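You operate a simulated robot arm through the tools that you are given. There is no shell and no other tool.

The job below is to be done with a simulated robot arm. You get a single attempt, and the scene is never put back.

Task
Set the controls near the red shelf under the panel. At the end: the gauge knob is turned to line 2; the front damper lever is set to notch 3; the rear damper lever is set to notch 3; the lock knob is turned to free; whatever was shut is shut again. Leave all else as you found it, and nothing knocked over. The rear damper lever goes to its stop. The front damper lever goes to its stop.

Only the result counts: the job must be done as asked and must still hold three seconds after the hand-in. Knocking over, shifting, dropping, spilling or breaking anything else fails it.

Robot
A 7-joint arm with a three-finger gripper, fixed in place. Base frame: the origin is on the floor under the middle of its stand, x ahead of it, y to its left, z up; the work surface is at about z = 84. Units: cm, degrees, N and s.
It reaches about 134.2 cm from its shoulder. Its first joint turns from -166.0 to 166.0 degrees. Payload 2.69 kg.
The TCP is the grasp point between the finger pads, 3 cm short of the fingertips. In the tool frame z runs along the fingers and y along their closing line. The gripper opens to 12.8 cm; its body begins 11.7 cm behind the TCP.
Orientation is told as [roll, pitch, yaw] about the base's x, y, z axes, in that order, counted from this pose: with the fingers straight down and closing along the base's y, the tool's x points along the base's -x, its y along +y and its z along -z.

Tools
- The arm moves only by the tool nudge_tool. Its argument "increments" is a list of rows, each an object of numbers (a shift or turn left out is 0, a gripper value left out holds the last): "dx", "dy", "dz": the shift along the tool's x, y, z in units of 200 mm (1.0 is 200 mm); "wx", "wy", "wz": the turn, a rotation vector about the tool's x, y, z in units of 45 degrees (1.0 is 45 degrees); "jaw": the gripper command, from -1 (fully open) to 1 (shut), values between in proportion. In form: [{"dx": .., "dy": .., "dz": .., "wx": .., "wy": .., "wz": .., "jaw": ..}, ...]. A call has 1 to 20 rows; each row is the pose to reach, as a shift and turn from the pose commanded when the call began, along the tool's axes at that moment. A call with a number of a shift or a turn outside -1 to 1 is refused whole. Each row takes 0.2 s and may step no farther than 5 cm and 8.6 degrees from the row before; otherwise, or with a gripper value out of range, the whole call is refused. Where a pose cannot be reached the arm comes as near as it can. A force on the tool above 40 N (or 10 N above the force at the start of the call, whichever is more), or a blocked arm, ends the call early, and 0.2 s more pass. The fingers move at their own pace (about 12.7 cm/s each) and stop on an object; they squeeze with about 32 N. The grip force told is the motor's: it shows also when the fingers shut on nothing. Time passes only in rows, and 0.2 s behind the last, so rows that repeat a pose let the fingers close. The reply holds the time, the measured pose of the TCP, the force on the tool along the base axes, the opening and the grip force, in the units named above and with some noise, with the torque about the TCP (base axes, N m) and any sound that the robot's microphone picked up.
- Cameras (640 x 400 px; columns grow to the right, rows downward): "scene" is fixed at [5.02, 50.05, 229.31]; the picture's right is [-0.85, -0.53, 0.00], its down [-0.31, 0.50, -0.81] and it looks along [0.43, -0.69, -0.59] (base axes); focal length 368 px, centre (320, 200). "wrist" rides on the gripper at [5.8, 5.4, -13.1] in the tool frame; the picture's right is [-0.68, 0.74, 0.00], its down [-0.62, -0.57, -0.55] and it looks along [-0.40, -0.37, 0.84] (tool axes); focal length 234 px, centre (320, 200). There is no depth. A picture from a camera that has moved, and an enlarged one, comes with that camera's place and axes in the base frame and with its lens.
- get_image(camera): a new picture of that camera. It takes no simulated time.
- slide_trunk(by): moves the trunk up (or, below 0, down) by that many cm; the arm rides with it, the base frame stays. It gives what a move gives, with no picture.
- close_up(camera, box): a new picture of the part [left, top, right, bottom] of that camera's present view, enlarged. It takes no simulated time.
- close_job(): hands the job in; it is judged then, once.

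Nothing tells you positions but the pictures and the camera data. Unless the task says otherwise, let go and move clear before handing in.

The tools are called after ">>>" as name(argument=value, ...) on one line, values as JSON. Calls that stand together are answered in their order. nudge_tool: Moves the arm, as the interface text tells. Its arguments: {"type":"object","properties":{"increments":{"type":"array","items":{"type":"object","properties":{"dx":{"type":"number"},"dy":{"type":"number"},"dz":{"type":"number"},"wx":{"type":"number"},"wy":{"type":"number"},"wz":{"type":"number"},"jaw":{"type":"number"}}}}},"required":["increments"]} The other tools are called the same way: slide_trunk (by) moves the trunk up or down; get_image (camera) takes a picture; close_up (camera, box) takes an enlarged picture of a part of a camera's view; close_job () hands the job in.

At the start:

```text
time_s: 0.0
position: [24.68, -41.37, 188.18]
ee_rot: [0.0, -0.1, 0.0]
ft_force: [0.4, 0.7, 0.2]
wrist_torque: [-0.01, -0.01, -0.01]
width: 12.79
finger_force: 0.0
trunk travel left (down, up): [-30.2, 4.8]
```

scene: 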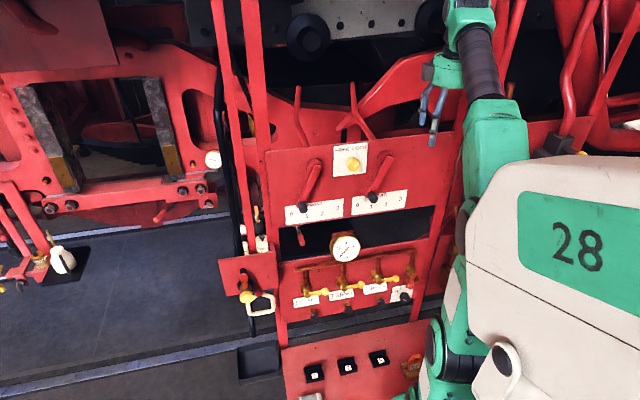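
wrist: 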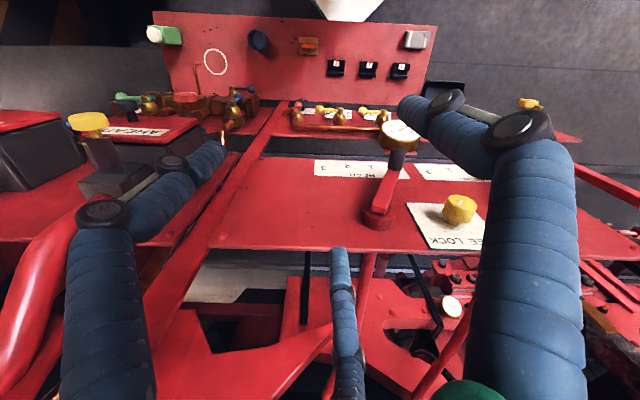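

I see a red locomotive-like control station with levers, a yellow knob labelled "FREE LOCK", a gauge, valves and a red panel with switches. I'll zoom in on the pictures before moving anything.

>>> close_up(camera="scene", box=[260, 130, 460, 255])

>>> close_up(camera="scene", box=[210, 230, 450, 380])

>>> close_up(camera="wrist", box=[280, 80, 520, 260])

>>> close_up(camera="wrist", box=[40, 10, 280, 190])

```text
3.20 times, centred on (360, 192) of scene
camera zoom: at [5.02, 50.05, 229.31], right [-0.85, -0.53, 0.0], down [-0.31, 0.5, -0.81], along [0.43, -0.69, -0.59], focal length 1179 px, centre (192, 224)
```

zoom: 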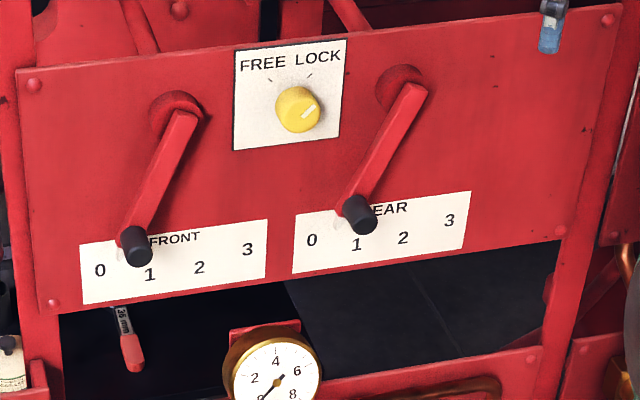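

```text
2.67 times, centred on (330, 305) of scene
camera zoom: at [5.02, 50.05, 229.31], right [-0.85, -0.53, 0.0], down [-0.31, 0.5, -0.81], along [0.43, -0.69, -0.59], focal length 982 px, centre (293, -80)
```

zoom: 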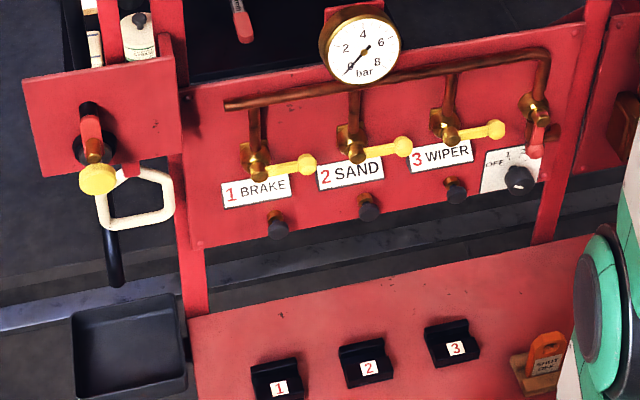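

```text
2.22 times, centred on (400, 170) of wrist
camera zoom: at [18.77, -36.13, 201.17], right [0.68, 0.74, 0.0], down [0.62, -0.57, 0.55], along [0.4, -0.37, -0.84], focal length 520 px, centre (142, 267)
```

zoom: 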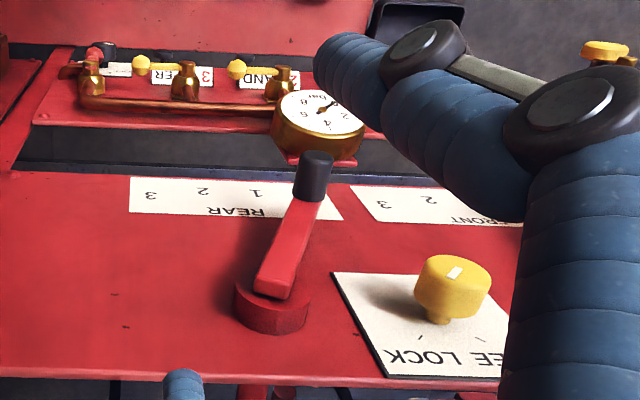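

```text
2.22 times, centred on (160, 100) of wrist
camera zoom: at [18.77, -36.13, 201.17], right [0.68, 0.74, 0.0], down [0.62, -0.57, 0.55], along [0.4, -0.37, -0.84], focal length 520 px, centre (676, 422)
```

zoom: 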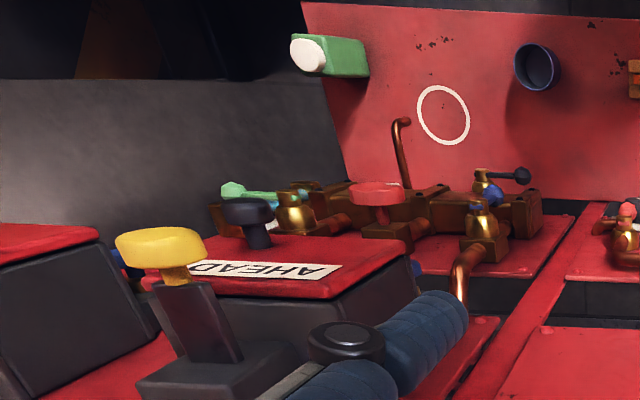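

The panel seems close to vertical, with the lock knob near [46,-34,174]. I need a closer view of the gauge knob and anything that could be a cover.

>>> close_up(camera="scene", box=[370, 250, 450, 310])

>>> close_up(camera="scene", box=[290, 240, 410, 320])

>>> close_up(camera="scene", box=[270, 330, 450, 400])

>>> close_up(camera="wrist", box=[270, 20, 460, 150])

>>> close_up(camera="scene", box=[210, 180, 310, 320])

```text
6.67 times, centred on (410, 280) of scene
camera zoom: at [5.02, 50.05, 229.31], right [-0.85, -0.53, 0.0], down [-0.31, 0.5, -0.81], along [0.43, -0.69, -0.59], focal length 2456 px, centre (-280, -333)
```

zoom: 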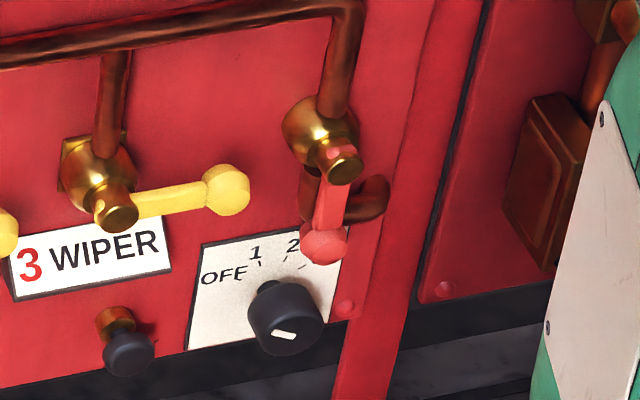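

```text
5.00 times, centred on (350, 280) of scene
camera zoom: at [5.02, 50.05, 229.31], right [-0.85, -0.53, 0.0], down [-0.31, 0.5, -0.81], along [0.43, -0.69, -0.59], focal length 1842 px, centre (170, -200)
```

zoom: 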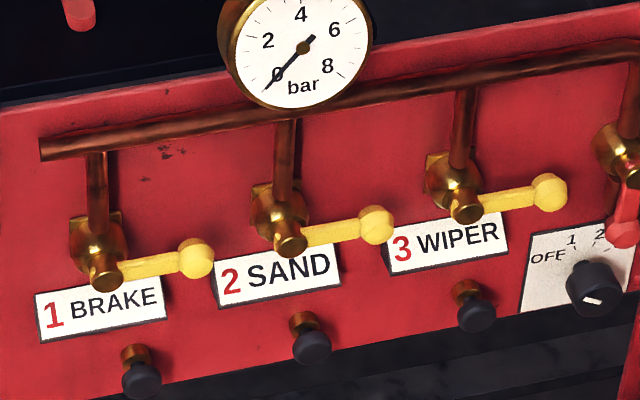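

```text
3.56 times, centred on (360, 365) of scene
camera zoom: at [5.02, 50.05, 229.31], right [-0.85, -0.53, 0.0], down [-0.31, 0.5, -0.81], along [0.43, -0.69, -0.59], focal length 1310 px, centre (178, -387)
```

zoom: 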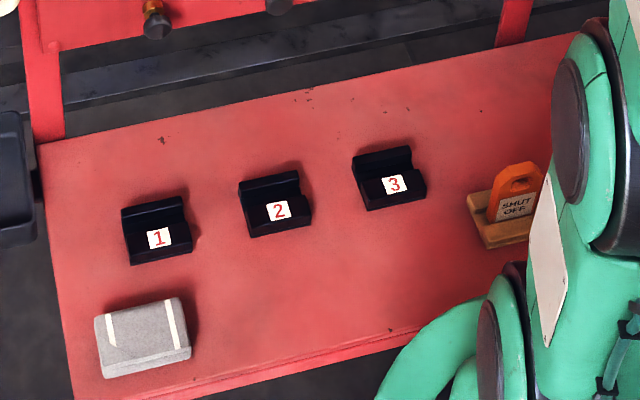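

```text
3.08 times, centred on (365, 85) of wrist
camera zoom: at [18.77, -36.13, 201.17], right [0.68, 0.74, 0.0], down [0.62, -0.57, 0.55], along [0.4, -0.37, -0.84], focal length 720 px, centre (182, 554)
```

zoom: 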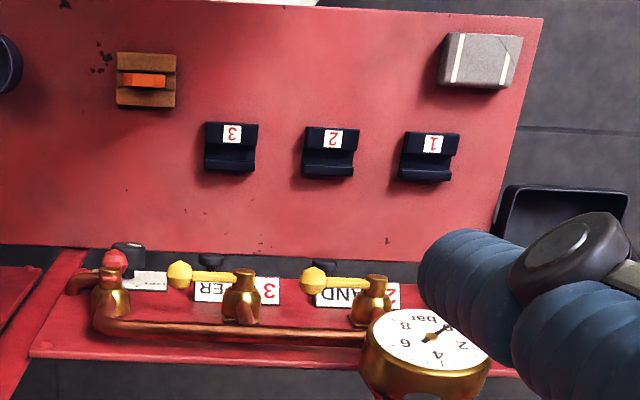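

```text
2.86 times, centred on (260, 250) of scene
camera zoom: at [5.02, 50.05, 229.31], right [-0.85, -0.53, 0.0], down [-0.31, 0.5, -0.81], along [0.43, -0.69, -0.59], focal length 1052 px, centre (491, 57)
```

zoom: 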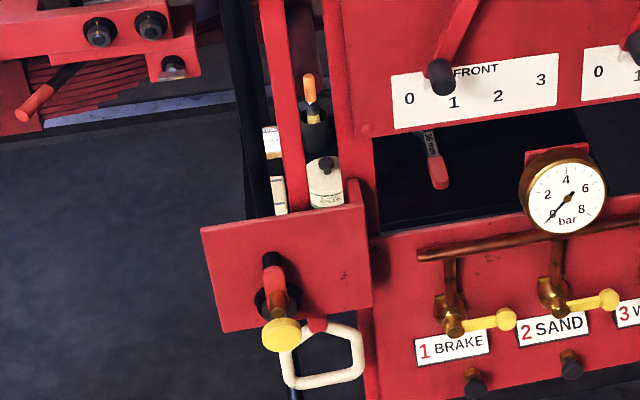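

The gauge knob sits on a white OFF/1/2 plate at the lower right, and the lock knob points at LOCK. The panel faces roughly [-0.74, 0.68, 0]. I'll tilt the hand in stages so the fingers point at the panel, starting with 45 degrees about the TCP.

>>> nudge_tool(increments=[{"wx": 0.113, "wy": -0.123, "jaw": -1}, {"wx": 0.227, "wy": -0.247}, {"wx": 0.34, "wy": -0.37}, {"wx": 0.453, "wy": -0.493}, {"wx": 0.567, "wy": -0.617}, {"wx": 0.68, "wy": -0.74}])

```text
time_s: 1.5
position: [26.79, -49.94, 178.03]
ee_rot: [-21.0, -29.7, 3.1]
ft_force: [0.9, -0.9, -0.6]
wrist_torque: [0.04, 0.05, 0.0]
width: 12.81
finger_force: 0.1
trunk travel left (down, up): [-30.2, 4.8]
stopped in row 6: the arm was blocked; the commanded pose is now the measured one
```

The TCP shifted while it turned and the arm reported blocked, so it is probably at a joint limit. I'll look before doing more.

>>> get_image(camera="scene")

>>> get_image(camera="wrist")

```text
taken
```

scene: 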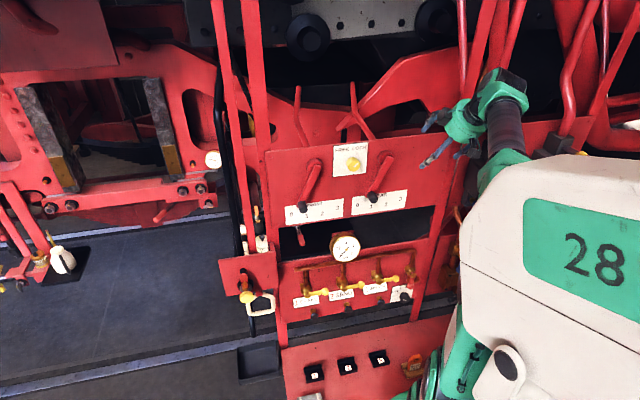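

```text
taken
camera wrist: at [16.01, -40.74, 183.99], right [0.68, 0.72, 0.11], down [0.2, -0.32, 0.93], along [0.71, -0.61, -0.36], focal length 234 px, centre (320, 200)
```

wrist: 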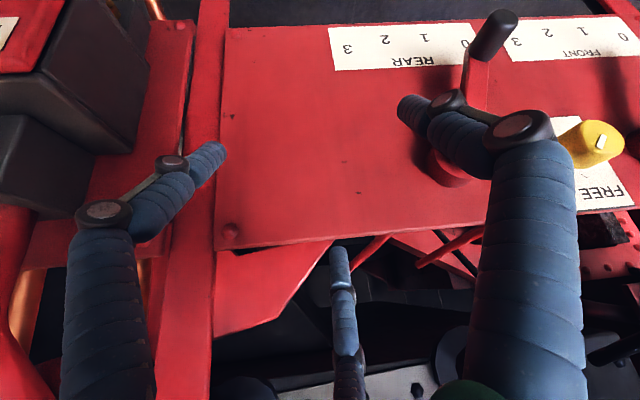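

The hand is tilted about 36° and the wrist seems too close to the torso, so the arm is over-folded at this height. I'll close the fingers, back off from the panel, and then lower the trunk to give the arm more room.

>>> nudge_tool(increments=[{"dx": 0.08, "dy": 0.07, "dz": -0.077, "jaw": 0.5}, {"dx": 0.16, "dy": 0.145, "dz": -0.155}, {"dx": 0.243, "dy": 0.217, "dz": -0.232}])

>>> slide_trunk(by=-8)

>>> get_image(camera="scene")

```text
time_s: 2.5
position: [20.85, -48.1, 172.81]
ee_rot: [-14.2, -29.2, -0.6]
ft_force: [-0.7, -0.7, -0.8]
wrist_torque: [0.13, -0.04, 0.03]
width: 3.2
finger_force: 0.0
trunk travel left (down, up): [-30.2, 4.8]
stopped in row 3: the arm was blocked; the commanded pose is now the measured one
```

```text
time_s: 3.6
position: [20.84, -47.81, 165.01]
ee_rot: [-14.4, -29.3, -0.5]
ft_force: [-0.4, -0.3, -0.3]
wrist_torque: [-0.05, 0.01, -0.01]
width: 3.21
finger_force: 0.0
trunk travel left (down, up): [-22.2, 12.8]
```

```text
taken
```

scene: 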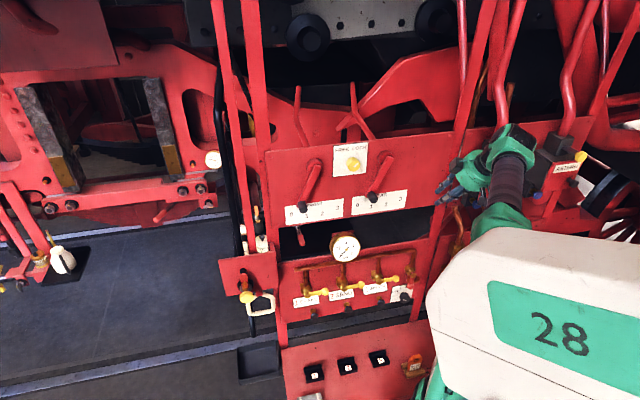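

The trunk came down cleanly. Next I'll move the hand up and toward the middle of the panel, keeping about 13 cm of stand-off, to see if the lower shoulder gives more freedom.

>>> nudge_tool(increments=[{"dx": -0.116, "dy": 0.033, "dz": -0.107}, {"dx": -0.231, "dy": 0.067, "dz": -0.215}, {"dx": -0.347, "dy": 0.1, "dz": -0.322}, {"dx": -0.462, "dy": 0.134, "dz": -0.43}, {"dx": -0.578, "dy": 0.167, "dz": -0.537}])

>>> get_image(camera="scene")

>>> get_image(camera="wrist")

```text
time_s: 5.0
position: [26.82, -43.86, 176.52]
ee_rot: [-11.3, -28.4, -1.9]
ft_force: [0.3, -0.2, -0.1]
wrist_torque: [0.05, 0.01, 0.06]
width: 3.18
finger_force: 0.0
trunk travel left (down, up): [-22.2, 12.8]
stopped in row 5: the arm was blocked; the commanded pose is now the measured one
```

```text
taken
```

scene: 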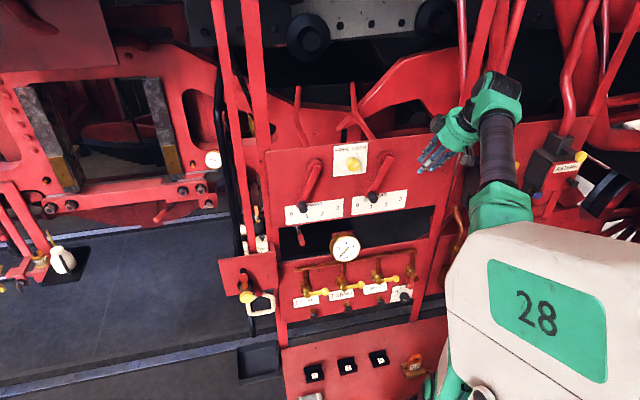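

```text
taken
camera wrist: at [16.3, -35.61, 184.01], right [0.69, 0.7, 0.19], down [0.22, -0.45, 0.86], along [0.69, -0.55, -0.46], focal length 234 px, centre (320, 200)
```

wrist: 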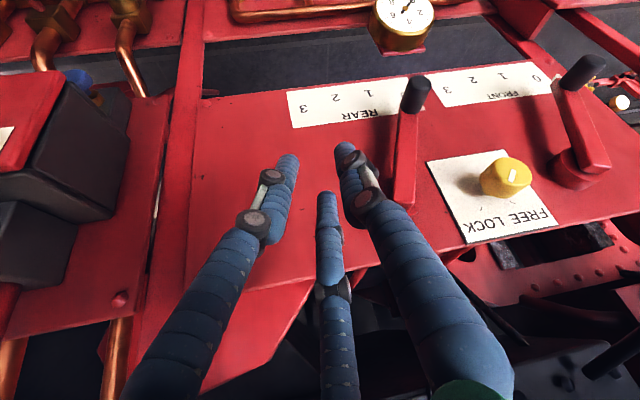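

The "28" body moves with the arm, so it is a link of the arm and not a fixed torso. I'll zoom in to work out the arm's configuration and what is limiting it.

>>> close_up(camera="scene", box=[400, 40, 640, 400])

>>> close_up(camera="scene", box=[390, 330, 500, 400])

```text
1.11 times, centred on (520, 220) of scene
camera zoom: at [5.02, 50.05, 229.31], right [-0.85, -0.53, 0.0], down [-0.31, 0.5, -0.81], along [0.43, -0.69, -0.59], focal length 409 px, centre (98, 178)
```

zoom: 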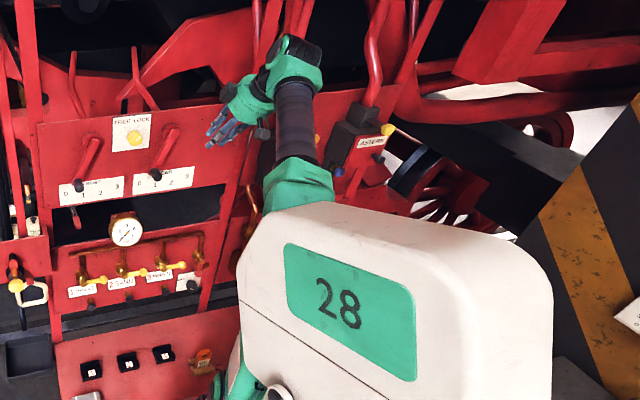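

```text
5.71 times, centred on (445, 365) of scene
camera zoom: at [5.02, 50.05, 229.31], right [-0.85, -0.53, 0.0], down [-0.31, 0.5, -0.81], along [0.43, -0.69, -0.59], focal length 2105 px, centre (-394, -743)
```

zoom: 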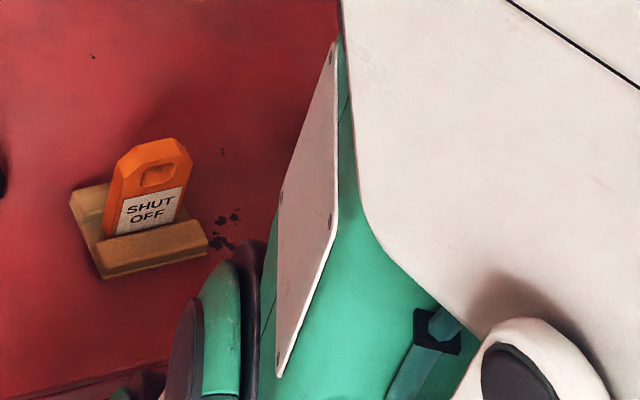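

It looks like a waist-jointed body with its shoulder low, near the shelf height. Lowering the trunk further should let the arm stretch up to these controls. I'll lower it in two steps and check each one.

>>> slide_trunk(by=-10)

>>> get_image(camera="scene")

```text
time_s: 6.4
position: [26.87, -43.74, 166.68]
ee_rot: [-11.6, -28.5, -1.8]
ft_force: [0.1, -1.0, -0.1]
wrist_torque: [0.03, 0.0, -0.01]
width: 3.19
finger_force: 0.0
trunk travel left (down, up): [-12.2, 22.8]
```

```text
taken
```

scene: 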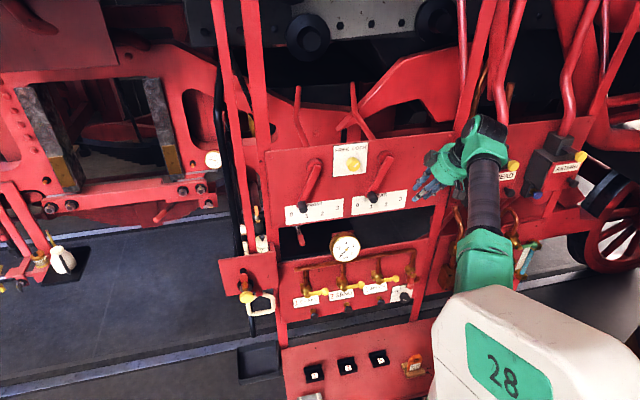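

Still clear. Now I'll raise the hand 10 cm to test freedom of movement before tilting.

>>> nudge_tool(increments=[{"dx": -0.08, "dy": -0.029, "dz": -0.143}, {"dx": -0.159, "dy": -0.059, "dz": -0.287}, {"dx": -0.239, "dy": -0.088, "dz": -0.43}])

```text
time_s: 7.2
position: [26.74, -43.46, 177.01]
ee_rot: [-12.1, -28.6, -1.6]
ft_force: [-0.2, -0.2, -1.2]
wrist_torque: [0.06, -0.01, 0.05]
width: 3.22
finger_force: 0.1
trunk travel left (down, up): [-12.2, 22.8]
```

That worked cleanly. Now I'll tilt the fingers 24° further toward the panel.

>>> nudge_tool(increments=[{"wx": 0.116, "wy": -0.135}, {"wx": 0.231, "wy": -0.27}, {"wx": 0.347, "wy": -0.405}])

```text
time_s: 8.2
position: [27.87, -50.4, 169.79]
ee_rot: [-22.0, -44.6, -0.9]
ft_force: [-0.1, -0.7, -0.1]
wrist_torque: [0.09, -0.03, 0.07]
width: 3.22
finger_force: 0.1
trunk travel left (down, up): [-12.2, 22.8]
stopped in row 3: the arm was blocked; the commanded pose is now the measured one
```

The limit seems to be radial: the wrist can't come much closer than about 41 cm to the base axis. I'll work with the hand tilted instead of perpendicular to the panel. I'll raise it, level the closing line with the panel, and then take pictures.

>>> nudge_tool(increments=[{"dx": -0.112, "dy": -0.043, "dz": -0.106, "wx": 0.025, "wy": 0.058, "wz": 0.129}, {"dx": -0.225, "dy": -0.086, "dz": -0.211, "wx": 0.05, "wy": 0.117, "wz": 0.259}, {"dx": -0.337, "dy": -0.128, "dz": -0.317, "wx": 0.074, "wy": 0.175, "wz": 0.388}, {"dx": -0.45, "dy": -0.171, "dz": -0.422, "wx": 0.099, "wy": 0.234, "wz": 0.518}, {"dx": -0.562, "dy": -0.214, "dz": -0.528, "wx": 0.124, "wy": 0.292, "wz": 0.647}])

>>> get_image(camera="scene")

>>> get_image(camera="wrist")

```text
time_s: 9.4
position: [27.75, -49.9, 186.02]
ee_rot: [-0.3, -37.1, -42.2]
ft_force: [-0.4, 0.1, 0.0]
wrist_torque: [0.04, -0.02, 0.0]
width: 3.21
finger_force: 0.0
trunk travel left (down, up): [-12.2, 22.8]
```

```text
taken
```

scene: 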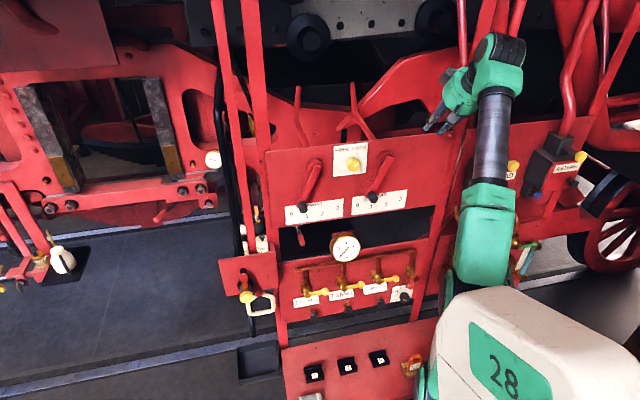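

```text
taken
camera wrist: at [22.09, -37.41, 192.93], right [0.9, 0.18, 0.4], down [-0.26, -0.52, 0.81], along [0.36, -0.83, -0.42], focal length 234 px, centre (320, 200)
```

wrist: 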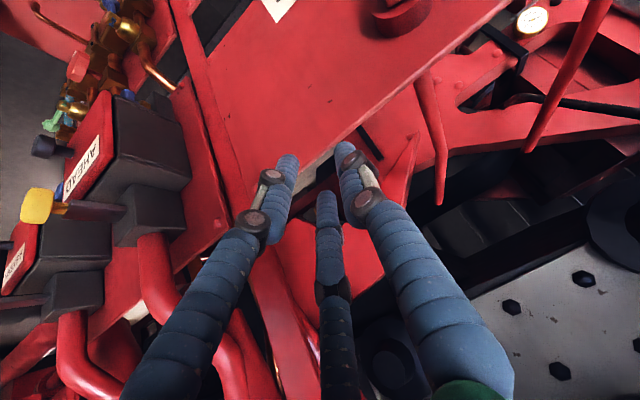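

The hand reached that pose exactly and now squares up with the panel (yaw −42°). I'll slide it left along the panel's top, above the levers, toward the lock knob.

>>> nudge_tool(increments=[{"dy": 0.225}, {"dy": 0.45}, {"dy": 0.675}, {"dy": 0.9}])

>>> get_image(camera="wrist")

>>> get_image(camera="scene")

```text
time_s: 10.4
position: [39.91, -36.48, 186.19]
ee_rot: [-0.4, -37.3, -42.1]
ft_force: [-0.4, 0.0, 0.8]
wrist_torque: [-0.01, -0.01, 0.02]
width: 3.2
finger_force: 0.0
trunk travel left (down, up): [-12.2, 22.8]
```

```text
taken
camera wrist: at [34.13, -23.95, 192.93], right [0.9, 0.18, 0.4], down [-0.26, -0.52, 0.81], along [0.36, -0.83, -0.42], focal length 234 px, centre (320, 200)
```

wrist: 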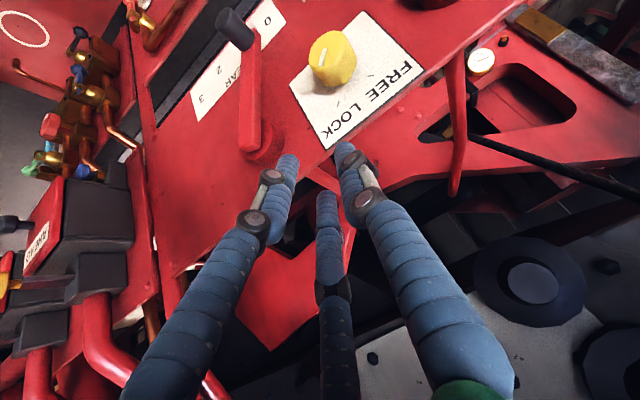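

```text
taken
```

scene: 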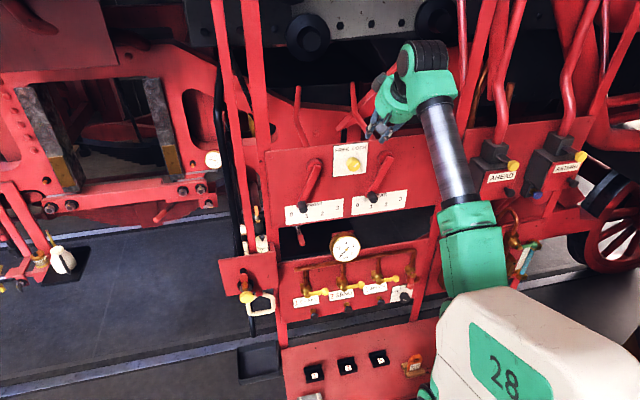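

I now have a good view of the lock knob. I'll zoom in to pin down its position, and its pointer and ticks.

>>> close_up(camera="wrist", box=[270, 0, 430, 110])

>>> close_up(camera="scene", box=[320, 130, 390, 190])

>>> close_up(camera="wrist", box=[170, 0, 330, 180])

```text
3.64 times, centred on (350, 55) of wrist
camera zoom: at [34.13, -23.95, 192.93], right [0.9, 0.18, 0.4], down [-0.26, -0.52, 0.81], along [0.36, -0.83, -0.42], focal length 852 px, centre (211, 727)
```

zoom: 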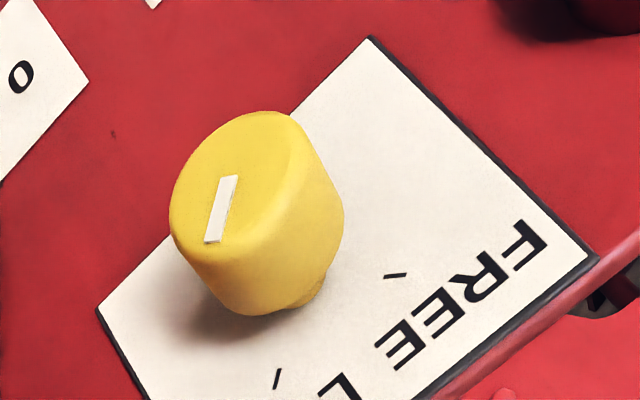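

```text
6.67 times, centred on (355, 160) of scene
camera zoom: at [5.02, 50.05, 229.31], right [-0.85, -0.53, 0.0], down [-0.31, 0.5, -0.81], along [0.43, -0.69, -0.59], focal length 2456 px, centre (87, 467)
```

zoom: 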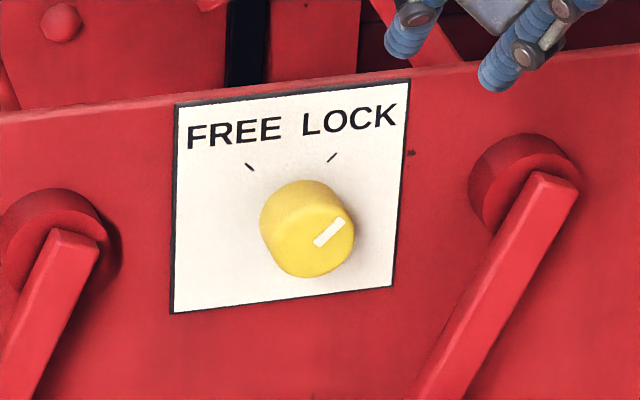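

```text
2.22 times, centred on (250, 90) of wrist
camera zoom: at [34.13, -23.95, 192.93], right [0.9, 0.18, 0.4], down [-0.26, -0.52, 0.81], along [0.36, -0.83, -0.42], focal length 520 px, centre (476, 444)
```

zoom: 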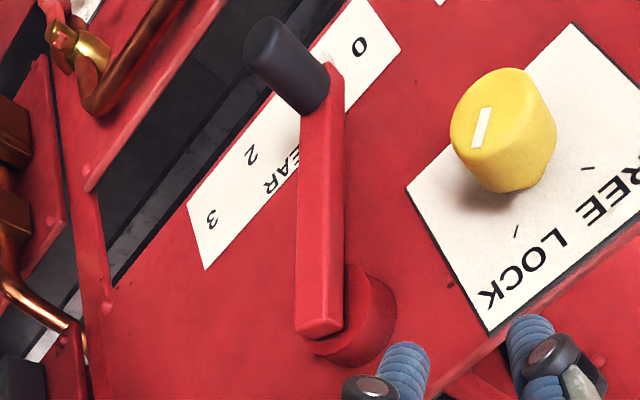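

The lock plate is vertical at my panel-normal coordinate w=0. The knob axis is near u≈−5.2, z≈174.1, the face is about 4.2 cm out, and the pointer sits at LOCK (+45°), so it needs about 90° counter-clockwise. I'll raise the hand a little and see how much flatter it can get here.

>>> nudge_tool(increments=[{"dx": -0.09, "dz": -0.12}, {"dx": -0.15, "dz": -0.2, "wy": -0.08}, {"dx": -0.15, "dz": -0.2, "wy": -0.18}])

```text
time_s: 11.2
position: [39.8, -36.39, 191.21]
ee_rot: [-0.5, -45.5, -42.0]
ft_force: [-0.4, 0.5, 0.3]
wrist_torque: [-0.04, -0.02, -0.05]
width: 3.2
finger_force: 0.1
trunk travel left (down, up): [-12.2, 22.8]
```

>>> nudge_tool(increments=[{"wy": -0.09}, {"wy": -0.18}])

>>> nudge_tool(increments=[{"wy": -0.09}, {"wy": -0.18}])

```text
time_s: 11.8
position: [39.95, -36.41, 191.15]
ee_rot: [-0.5, -53.4, -41.9]
ft_force: [-0.4, 0.2, -0.3]
wrist_torque: [-0.01, 0.0, -0.01]
width: 3.22
finger_force: 0.1
trunk travel left (down, up): [-12.2, 22.8]
```

```text
time_s: 12.4
position: [39.81, -36.33, 191.28]
ee_rot: [-0.7, -61.6, -41.7]
ft_force: [-0.6, -0.1, 0.7]
wrist_torque: [0.0, 0.0, 0.02]
width: 3.22
finger_force: 0.0
trunk travel left (down, up): [-12.2, 22.8]
```

The earlier limit doesn't apply in this configuration, so I'll keep flattening toward horizontal.

>>> nudge_tool(increments=[{"wy": -0.09}, {"wy": -0.18}])

>>> nudge_tool(increments=[{"wy": -0.09}, {"wy": -0.18}])

>>> get_image(camera="scene")

>>> get_image(camera="wrist")

```text
time_s: 13.0
position: [41.01, -37.1, 189.95]
ee_rot: [-0.6, -68.5, -41.5]
ft_force: [0.2, 0.1, 0.1]
wrist_torque: [0.02, -0.02, 0.01]
width: 3.18
finger_force: 0.0
trunk travel left (down, up): [-12.2, 22.8]
```

```text
time_s: 13.8
position: [42.28, -38.06, 188.6]
ee_rot: [-0.4, -75.2, -41.3]
ft_force: [0.9, -0.9, -0.7]
wrist_torque: [0.02, -0.03, 0.04]
width: 3.21
finger_force: 0.1
trunk travel left (down, up): [-12.2, 22.8]
stopped in row 2: the arm was blocked; the commanded pose is now the measured one
```

```text
taken
```

scene: 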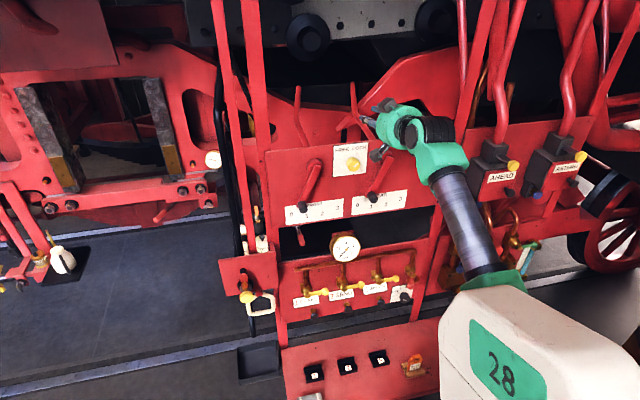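

```text
taken
camera wrist: at [35.18, -24.66, 186.15], right [0.62, 0.44, 0.65], down [-0.65, -0.17, 0.74], along [0.43, -0.88, 0.18], focal length 234 px, centre (320, 200)
```

wrist: 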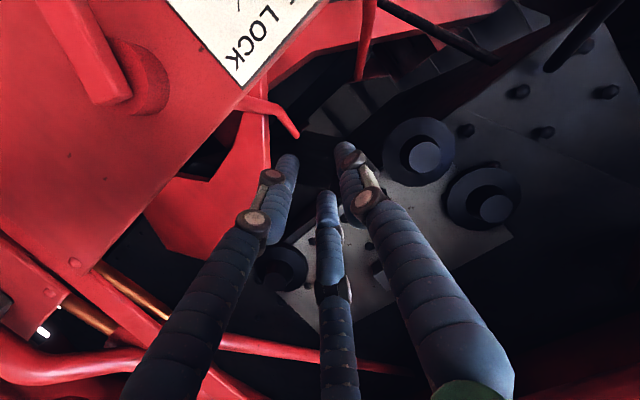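

The hand gets to about 15° off horizontal before reaching a limit. I'll back off to about 60° pitch, center above the lock knob with the fingers opened to 7 cm, and check before coming down on it.

>>> nudge_tool(increments=[{"wy": 0.15}, {"dx": 0.057, "dy": 0.128, "dz": -0.058, "wy": 0.25, "jaw": -0.1}, {"dx": 0.113, "dy": 0.255, "dz": -0.115, "wy": 0.333, "jaw": -0.1}, {"dx": 0.113, "dy": 0.255, "dz": -0.115, "wy": 0.333, "jaw": -0.1}])

>>> get_image(camera="wrist")

>>> get_image(camera="scene")

```text
time_s: 14.8
position: [43.18, -32.23, 187.26]
ee_rot: [-0.3, -60.4, -41.6]
ft_force: [-0.3, 0.2, -0.1]
wrist_torque: [0.01, 0.02, 0.0]
width: 7.06
finger_force: 0.0
trunk travel left (down, up): [-12.2, 22.8]
```

```text
taken
camera wrist: at [36.12, -18.7, 188.56], right [0.74, 0.33, 0.59], down [-0.51, -0.3, 0.81], along [0.44, -0.89, -0.06], focal length 234 px, centre (320, 200)
```

wrist: 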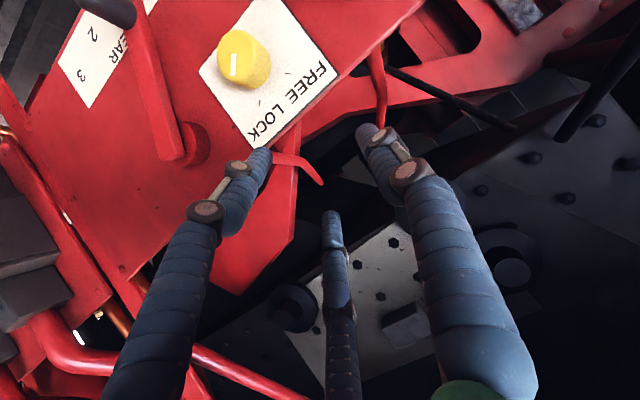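

```text
taken
```

scene: 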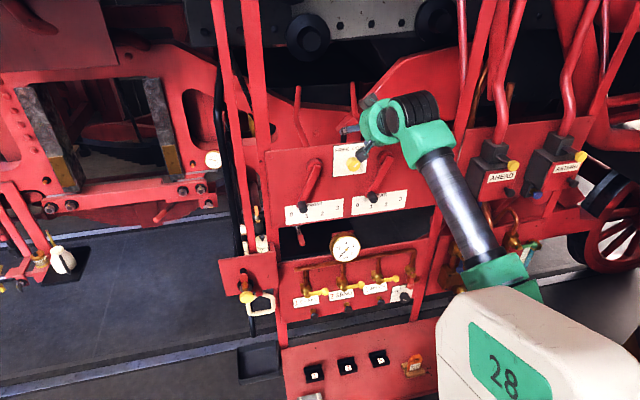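

Positioned above the knob (u≈−5.0, w≈7.1). I'll refine the knob position with this view.

>>> close_up(camera="wrist", box=[180, 0, 360, 160])

>>> close_up(camera="scene", box=[310, 110, 410, 200])

```text
2.50 times, centred on (270, 80) of wrist
camera zoom: at [36.12, -18.7, 188.56], right [0.74, 0.33, 0.59], down [-0.51, -0.3, 0.81], along [0.44, -0.89, -0.06], focal length 585 px, centre (445, 500)
```

zoom: 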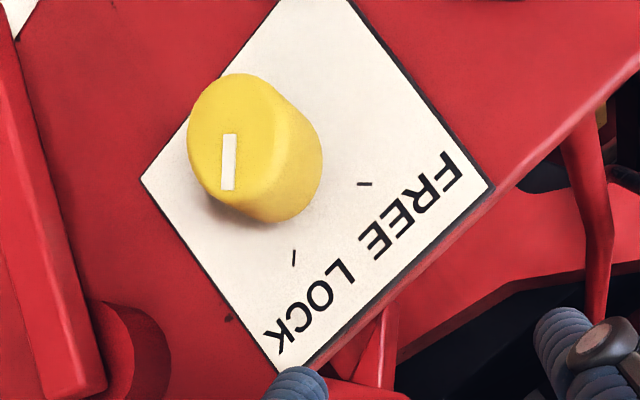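

```text
4.44 times, centred on (360, 155) of scene
camera zoom: at [5.02, 50.05, 229.31], right [-0.85, -0.53, 0.0], down [-0.31, 0.5, -0.81], along [0.43, -0.69, -0.59], focal length 1637 px, centre (142, 400)
```

zoom: 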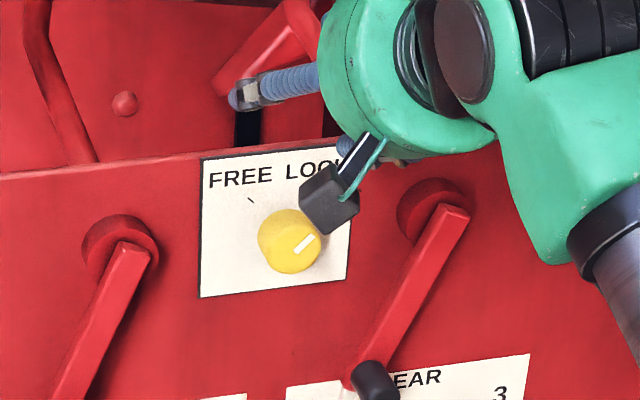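

Knob axis confirmed at u≈−5.1, z≈174.0, face at w≈4.2. I'll descend with the open fingers straddling the knob, flattening slightly to −68°. First half of the descent now.

>>> nudge_tool(increments=[{"dx": 0.08, "dz": 0.07, "wy": -0.03}, {"dx": 0.16, "dz": 0.135, "wy": -0.06}, {"dx": 0.245, "dz": 0.203, "wy": -0.085}, {"dx": 0.33, "dz": 0.27, "wy": -0.11}])

>>> get_image(camera="wrist")

```text
time_s: 15.8
position: [44.14, -32.98, 179.0]
ee_rot: [-0.3, -65.6, -41.5]
ft_force: [-5.1, 2.4, 1.7]
wrist_torque: [0.11, 0.21, -0.13]
width: 7.23
finger_force: 1.2
trunk travel left (down, up): [-12.2, 22.8]
```

```text
taken
camera wrist: at [36.95, -19.5, 179.01], right [0.7, 0.36, 0.61], down [-0.56, -0.26, 0.79], along [0.44, -0.9, 0.02], focal length 234 px, centre (320, 200)
```

wrist: 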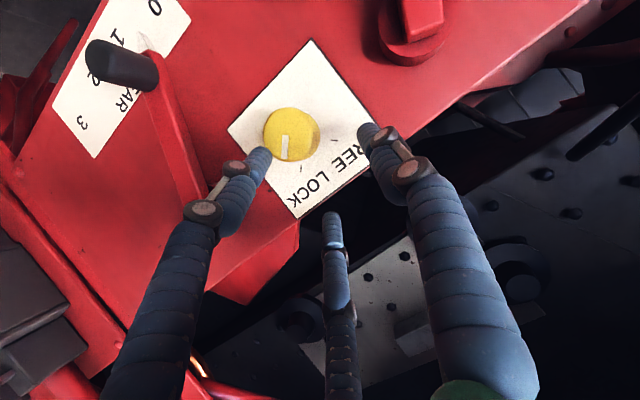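

There's a light contact of about 5 N. I'll look closely to see which finger is touching.

>>> close_up(camera="wrist", box=[210, 90, 450, 250])

>>> close_up(camera="scene", box=[310, 120, 410, 200])

```text
2.50 times, centred on (330, 170) of wrist
camera zoom: at [36.95, -19.5, 179.01], right [0.7, 0.36, 0.61], down [-0.56, -0.26, 0.79], along [0.44, -0.9, 0.02], focal length 585 px, centre (295, 275)
```

zoom: 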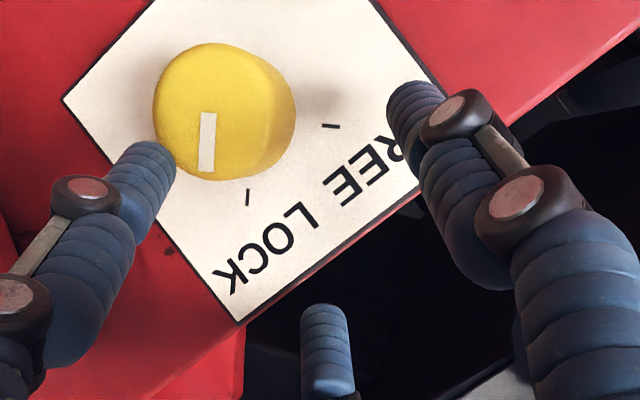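

```text
5.00 times, centred on (360, 160) of scene
camera zoom: at [5.02, 50.05, 229.31], right [-0.85, -0.53, 0.0], down [-0.31, 0.5, -0.81], along [0.43, -0.69, -0.59], focal length 1842 px, centre (120, 400)
```

zoom: 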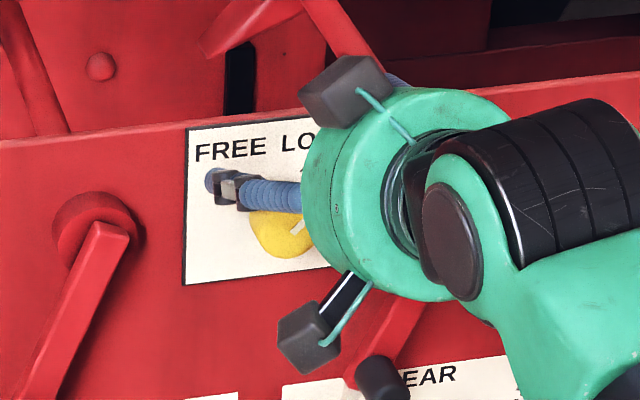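

The gripper is a 3-jaw chuck (fingers at 120°), and the lower-right finger tip is resting on the knob's face edge. I'll back straight out along the panel normal to clear it and see how far out the arm can go here.

>>> nudge_tool(increments=[{"dx": 0.042, "dz": -0.091}, {"dx": 0.083, "dz": -0.182}])

```text
time_s: 16.4
position: [41.26, -30.4, 179.0]
ee_rot: [-0.4, -65.6, -41.5]
ft_force: [0.2, 0.7, 0.2]
wrist_torque: [-0.04, -0.03, 0.0]
width: 7.05
finger_force: 0.0
trunk travel left (down, up): [-12.2, 22.8]
```

Good, plenty of room at this height. Now I'll flatten further toward perpendicular.

>>> nudge_tool(increments=[{"wy": -0.09}, {"wy": -0.18}])

>>> nudge_tool(increments=[{"wy": -0.09}, {"wy": -0.18}])

```text
time_s: 17.0
position: [41.17, -30.46, 178.98]
ee_rot: [-0.4, -73.7, -41.3]
ft_force: [0.3, 0.0, 0.0]
wrist_torque: [-0.01, -0.02, 0.0]
width: 7.04
finger_force: 0.0
trunk travel left (down, up): [-12.2, 22.8]
```

```text
time_s: 17.6
position: [41.28, -30.34, 178.93]
ee_rot: [-1.2, -81.9, -40.6]
ft_force: [-0.3, -0.5, -0.2]
wrist_torque: [0.01, 0.02, 0.03]
width: 7.04
finger_force: 0.1
trunk travel left (down, up): [-12.2, 22.8]
```

Nearly perpendicular now. Final 8° of tilt, a small yaw correction, and lower to the knob's height (tips still about 2.5 cm in front of it).

>>> nudge_tool(increments=[{"wy": -0.09, "wx": 0.016, "dx": 0.08, "dz": 0.01}, {"wy": -0.18, "wx": 0.033, "dx": 0.16, "dz": 0.022}, {"wy": -0.18, "wx": 0.033, "dx": 0.244, "dz": 0.035}])

>>> get_image(camera="wrist")

>>> get_image(camera="scene")

```text
time_s: 18.4
position: [41.17, -30.46, 173.9]
ee_rot: [-65.4, -89.8, 22.1]
ft_force: [-0.3, 0.1, -0.2]
wrist_torque: [0.01, 0.02, -0.02]
width: 7.02
finger_force: 0.0
trunk travel left (down, up): [-12.2, 22.8]
```

```text
taken
camera wrist: at [35.27, -17.57, 168.01], right [0.51, 0.54, 0.67], down [-0.78, -0.04, 0.62], along [0.36, -0.84, 0.4], focal length 234 px, centre (320, 200)
```

wrist: 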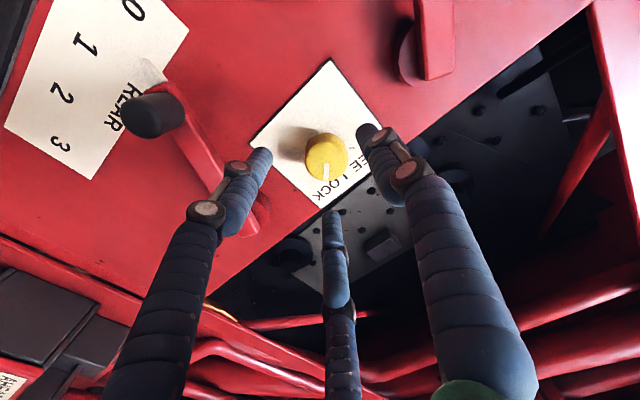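

```text
taken
```

scene: 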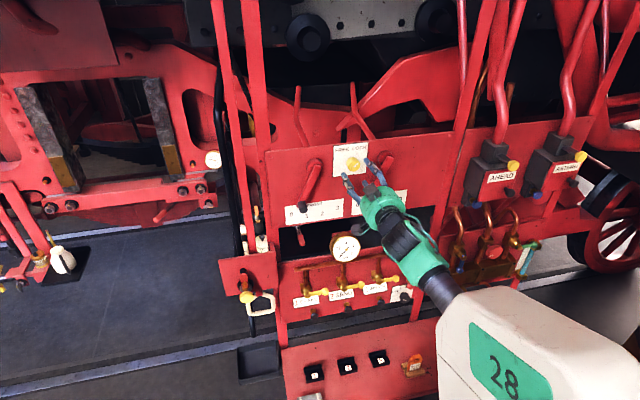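

The hand is now perpendicular to the panel. I'll check the alignment with the knob before moving in.

>>> close_up(camera="wrist", box=[240, 90, 420, 230])

>>> close_up(camera="scene", box=[310, 120, 430, 210])

```text
2.86 times, centred on (330, 160) of wrist
camera zoom: at [35.27, -17.57, 168.01], right [0.51, 0.54, 0.67], down [-0.78, -0.04, 0.62], along [0.36, -0.84, 0.4], focal length 669 px, centre (291, 314)
```

zoom: 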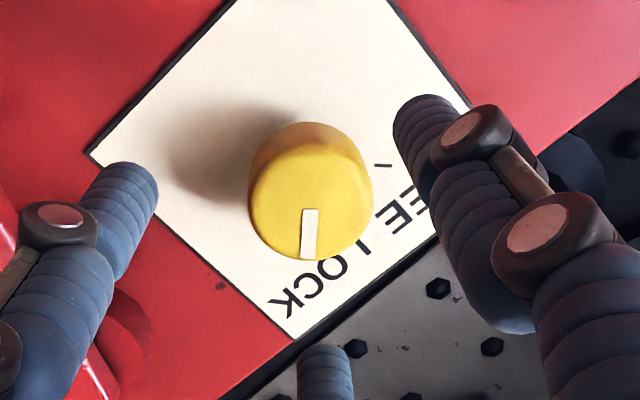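

```text
4.44 times, centred on (370, 165) of scene
camera zoom: at [5.02, 50.05, 229.31], right [-0.85, -0.53, 0.0], down [-0.31, 0.5, -0.81], along [0.43, -0.69, -0.59], focal length 1637 px, centre (98, 356)
```

zoom: 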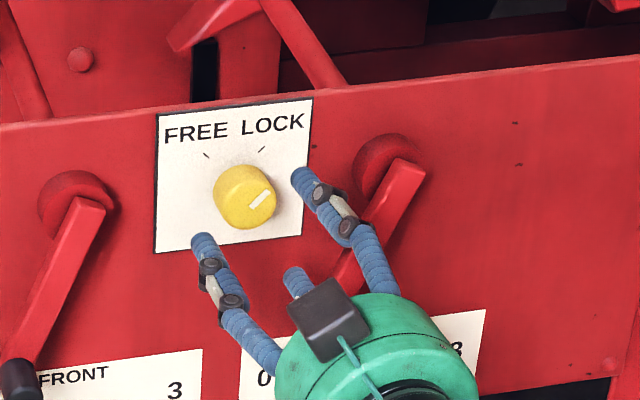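

Alignment is within half a centimeter. I'll correct it, then move in until the tips sit beside the knob, still open.

>>> nudge_tool(increments=[{"dx": -0.0175, "dy": 0.01, "dz": 0.05}, {"dx": -0.0175, "dy": 0.0115, "dz": 0.13}, {"dx": -0.0175, "dy": 0.0125, "dz": 0.2}, {"dx": -0.0175, "dy": 0.0135, "dz": 0.265}])

>>> get_image(camera="wrist")

>>> close_up(camera="scene", box=[310, 120, 430, 210])

```text
time_s: 19.4
position: [45.27, -34.01, 174.21]
ee_rot: [-61.3, -89.7, 18.0]
ft_force: [0.8, 0.3, -0.2]
wrist_torque: [0.0, -0.03, 0.0]
width: 7.05
finger_force: 0.0
trunk travel left (down, up): [-12.2, 22.8]
```

```text
taken
camera wrist: at [39.32, -21.0, 168.37], right [0.51, 0.54, 0.67], down [-0.78, -0.03, 0.62], along [0.36, -0.84, 0.4], focal length 234 px, centre (320, 200)
```

wrist: 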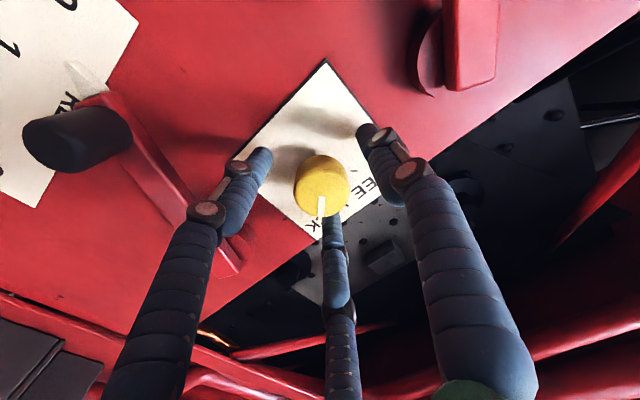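

```text
4.44 times, centred on (370, 165) of scene
camera zoom: at [5.02, 50.05, 229.31], right [-0.85, -0.53, 0.0], down [-0.31, 0.5, -0.81], along [0.43, -0.69, -0.59], focal length 1637 px, centre (98, 356)
```

zoom: 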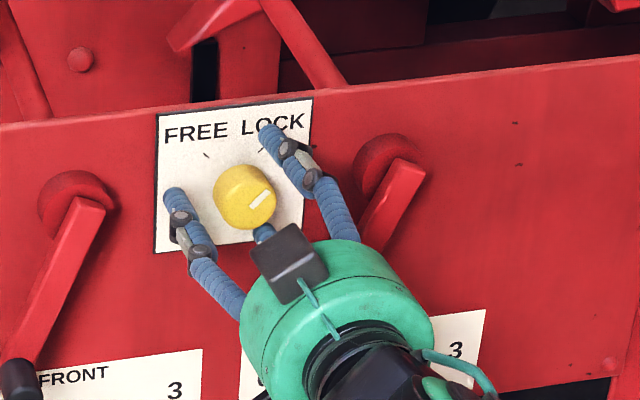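

>>> close_up(camera="wrist", box=[240, 110, 400, 250])

```text
2.86 times, centred on (320, 180) of wrist
camera zoom: at [39.32, -21.0, 168.37], right [0.51, 0.54, 0.67], down [-0.78, -0.03, 0.62], along [0.36, -0.84, 0.4], focal length 669 px, centre (320, 257)
```

zoom: 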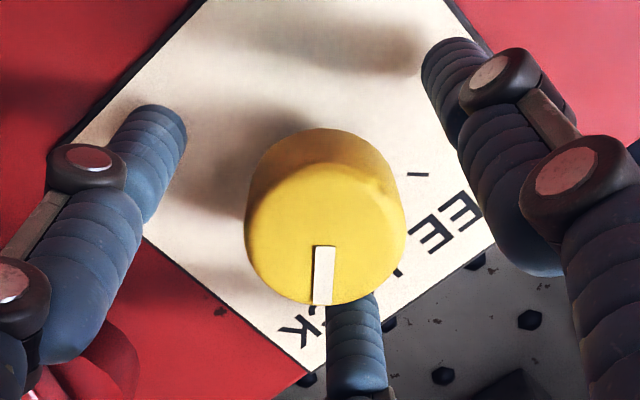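

The knob is well centred between the fingers. Closing now.

>>> nudge_tool(increments=[{"jaw": 0.2}, {"jaw": 0.4}, {"jaw": 0.6}, {"jaw": 1}, {"jaw": 1}])

```text
time_s: 20.6
position: [45.15, -33.97, 174.49]
ee_rot: [-96.8, -89.8, 53.5]
ft_force: [2.9, -9.4, 21.2]
wrist_torque: [-0.33, -0.32, -0.26]
width: 3.67
finger_force: 45.1
trunk travel left (down, up): [-12.2, 22.8]
```

Gripped at 3.67 cm, but with 21 N of sideways load upward, so the knob center is slightly higher. I'll shift up a few mm to relieve it.

>>> nudge_tool(increments=[{"dx": -0.01, "dy": -0.003}, {"dx": -0.02, "dy": -0.006}])

```text
time_s: 21.2
position: [45.1, -33.89, 174.57]
ee_rot: [-44.6, -89.6, 1.2]
ft_force: [-6.4, 9.6, -2.1]
wrist_torque: [-0.27, -0.28, 0.61]
width: 3.66
finger_force: 44.9
trunk travel left (down, up): [-12.2, 22.8]
```

Load is down to around 10 N. Now I'll turn the knob counter-clockwise, first 45°.

>>> nudge_tool(increments=[{"wz": -0.15}, {"wz": -0.3}, {"wz": -0.45}, {"wz": -0.6}, {"wz": -0.8}, {"wz": -0.97}])

>>> get_image(camera="wrist")

>>> close_up(camera="scene", box=[310, 120, 430, 210])

```text
refused: row 5 steps farther than a row can; nothing moved
```

```text
taken
camera wrist: at [39.21, -21.0, 168.62], right [0.51, 0.54, 0.67], down [-0.78, -0.04, 0.62], along [0.36, -0.84, 0.4], focal length 234 px, centre (320, 200)
```

wrist: 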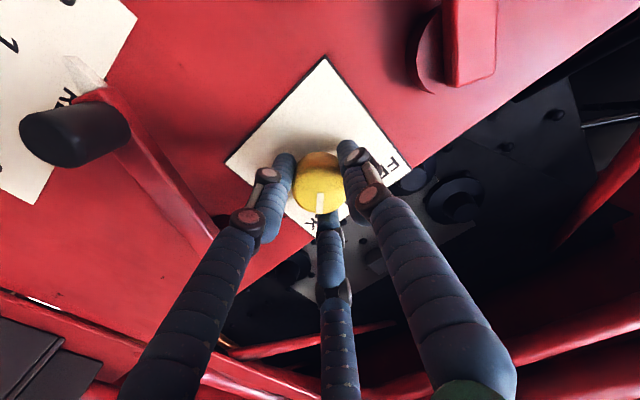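

```text
4.44 times, centred on (370, 165) of scene
camera zoom: at [5.02, 50.05, 229.31], right [-0.85, -0.53, 0.0], down [-0.31, 0.5, -0.81], along [0.43, -0.69, -0.59], focal length 1637 px, centre (98, 356)
```

zoom: 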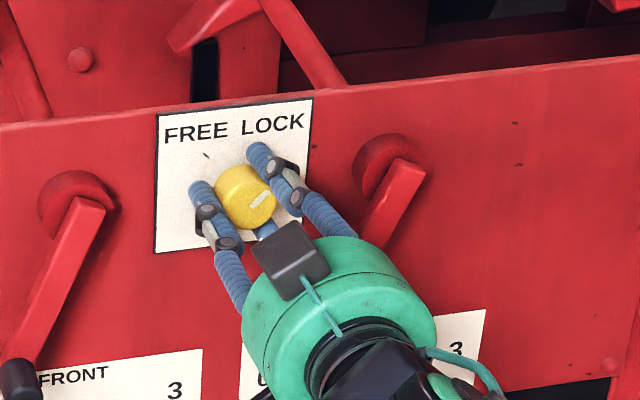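

The grip looks good, with all three fingers on the cap. The turn was refused because one step was too large, so I'll redo it with even steps.

>>> nudge_tool(increments=[{"wz": -0.15}, {"wz": -0.3}, {"wz": -0.45}, {"wz": -0.6}, {"wz": -0.75}, {"wz": -0.9}])

>>> get_image(camera="wrist")

>>> close_up(camera="scene", box=[310, 120, 430, 210])

```text
time_s: 22.7
position: [45.14, -33.89, 174.49]
ee_rot: [-89.5, -49.2, 46.4]
ft_force: [-5.9, 10.4, -7.3]
wrist_torque: [0.15, 0.16, 0.47]
width: 3.71
finger_force: 45.7
trunk travel left (down, up): [-12.2, 22.8]
stopped in row 6: the force on the tool passed its limit at 41 N (the readings are from after the stop); the commanded pose is now the measured one
```

```text
taken
camera wrist: at [35.72, -24.72, 166.58], right [0.69, 0.73, 0.03], down [-0.41, 0.35, 0.84], along [0.6, -0.59, 0.54], focal length 234 px, centre (320, 200)
```

wrist: 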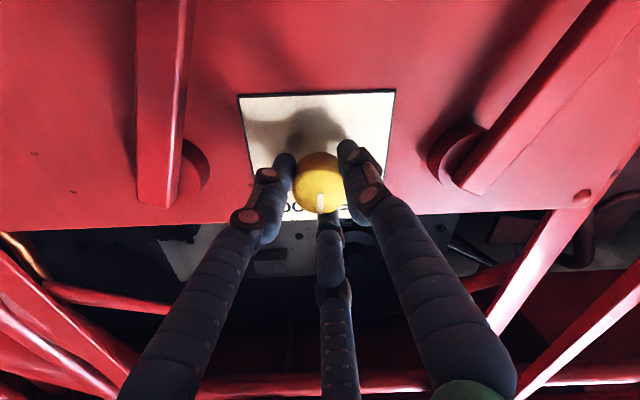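

```text
4.44 times, centred on (370, 165) of scene
camera zoom: at [5.02, 50.05, 229.31], right [-0.85, -0.53, 0.0], down [-0.31, 0.5, -0.81], along [0.43, -0.69, -0.59], focal length 1637 px, centre (98, 356)
```

zoom: 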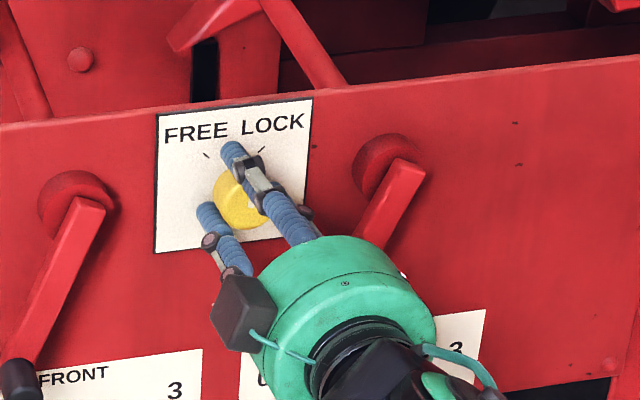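

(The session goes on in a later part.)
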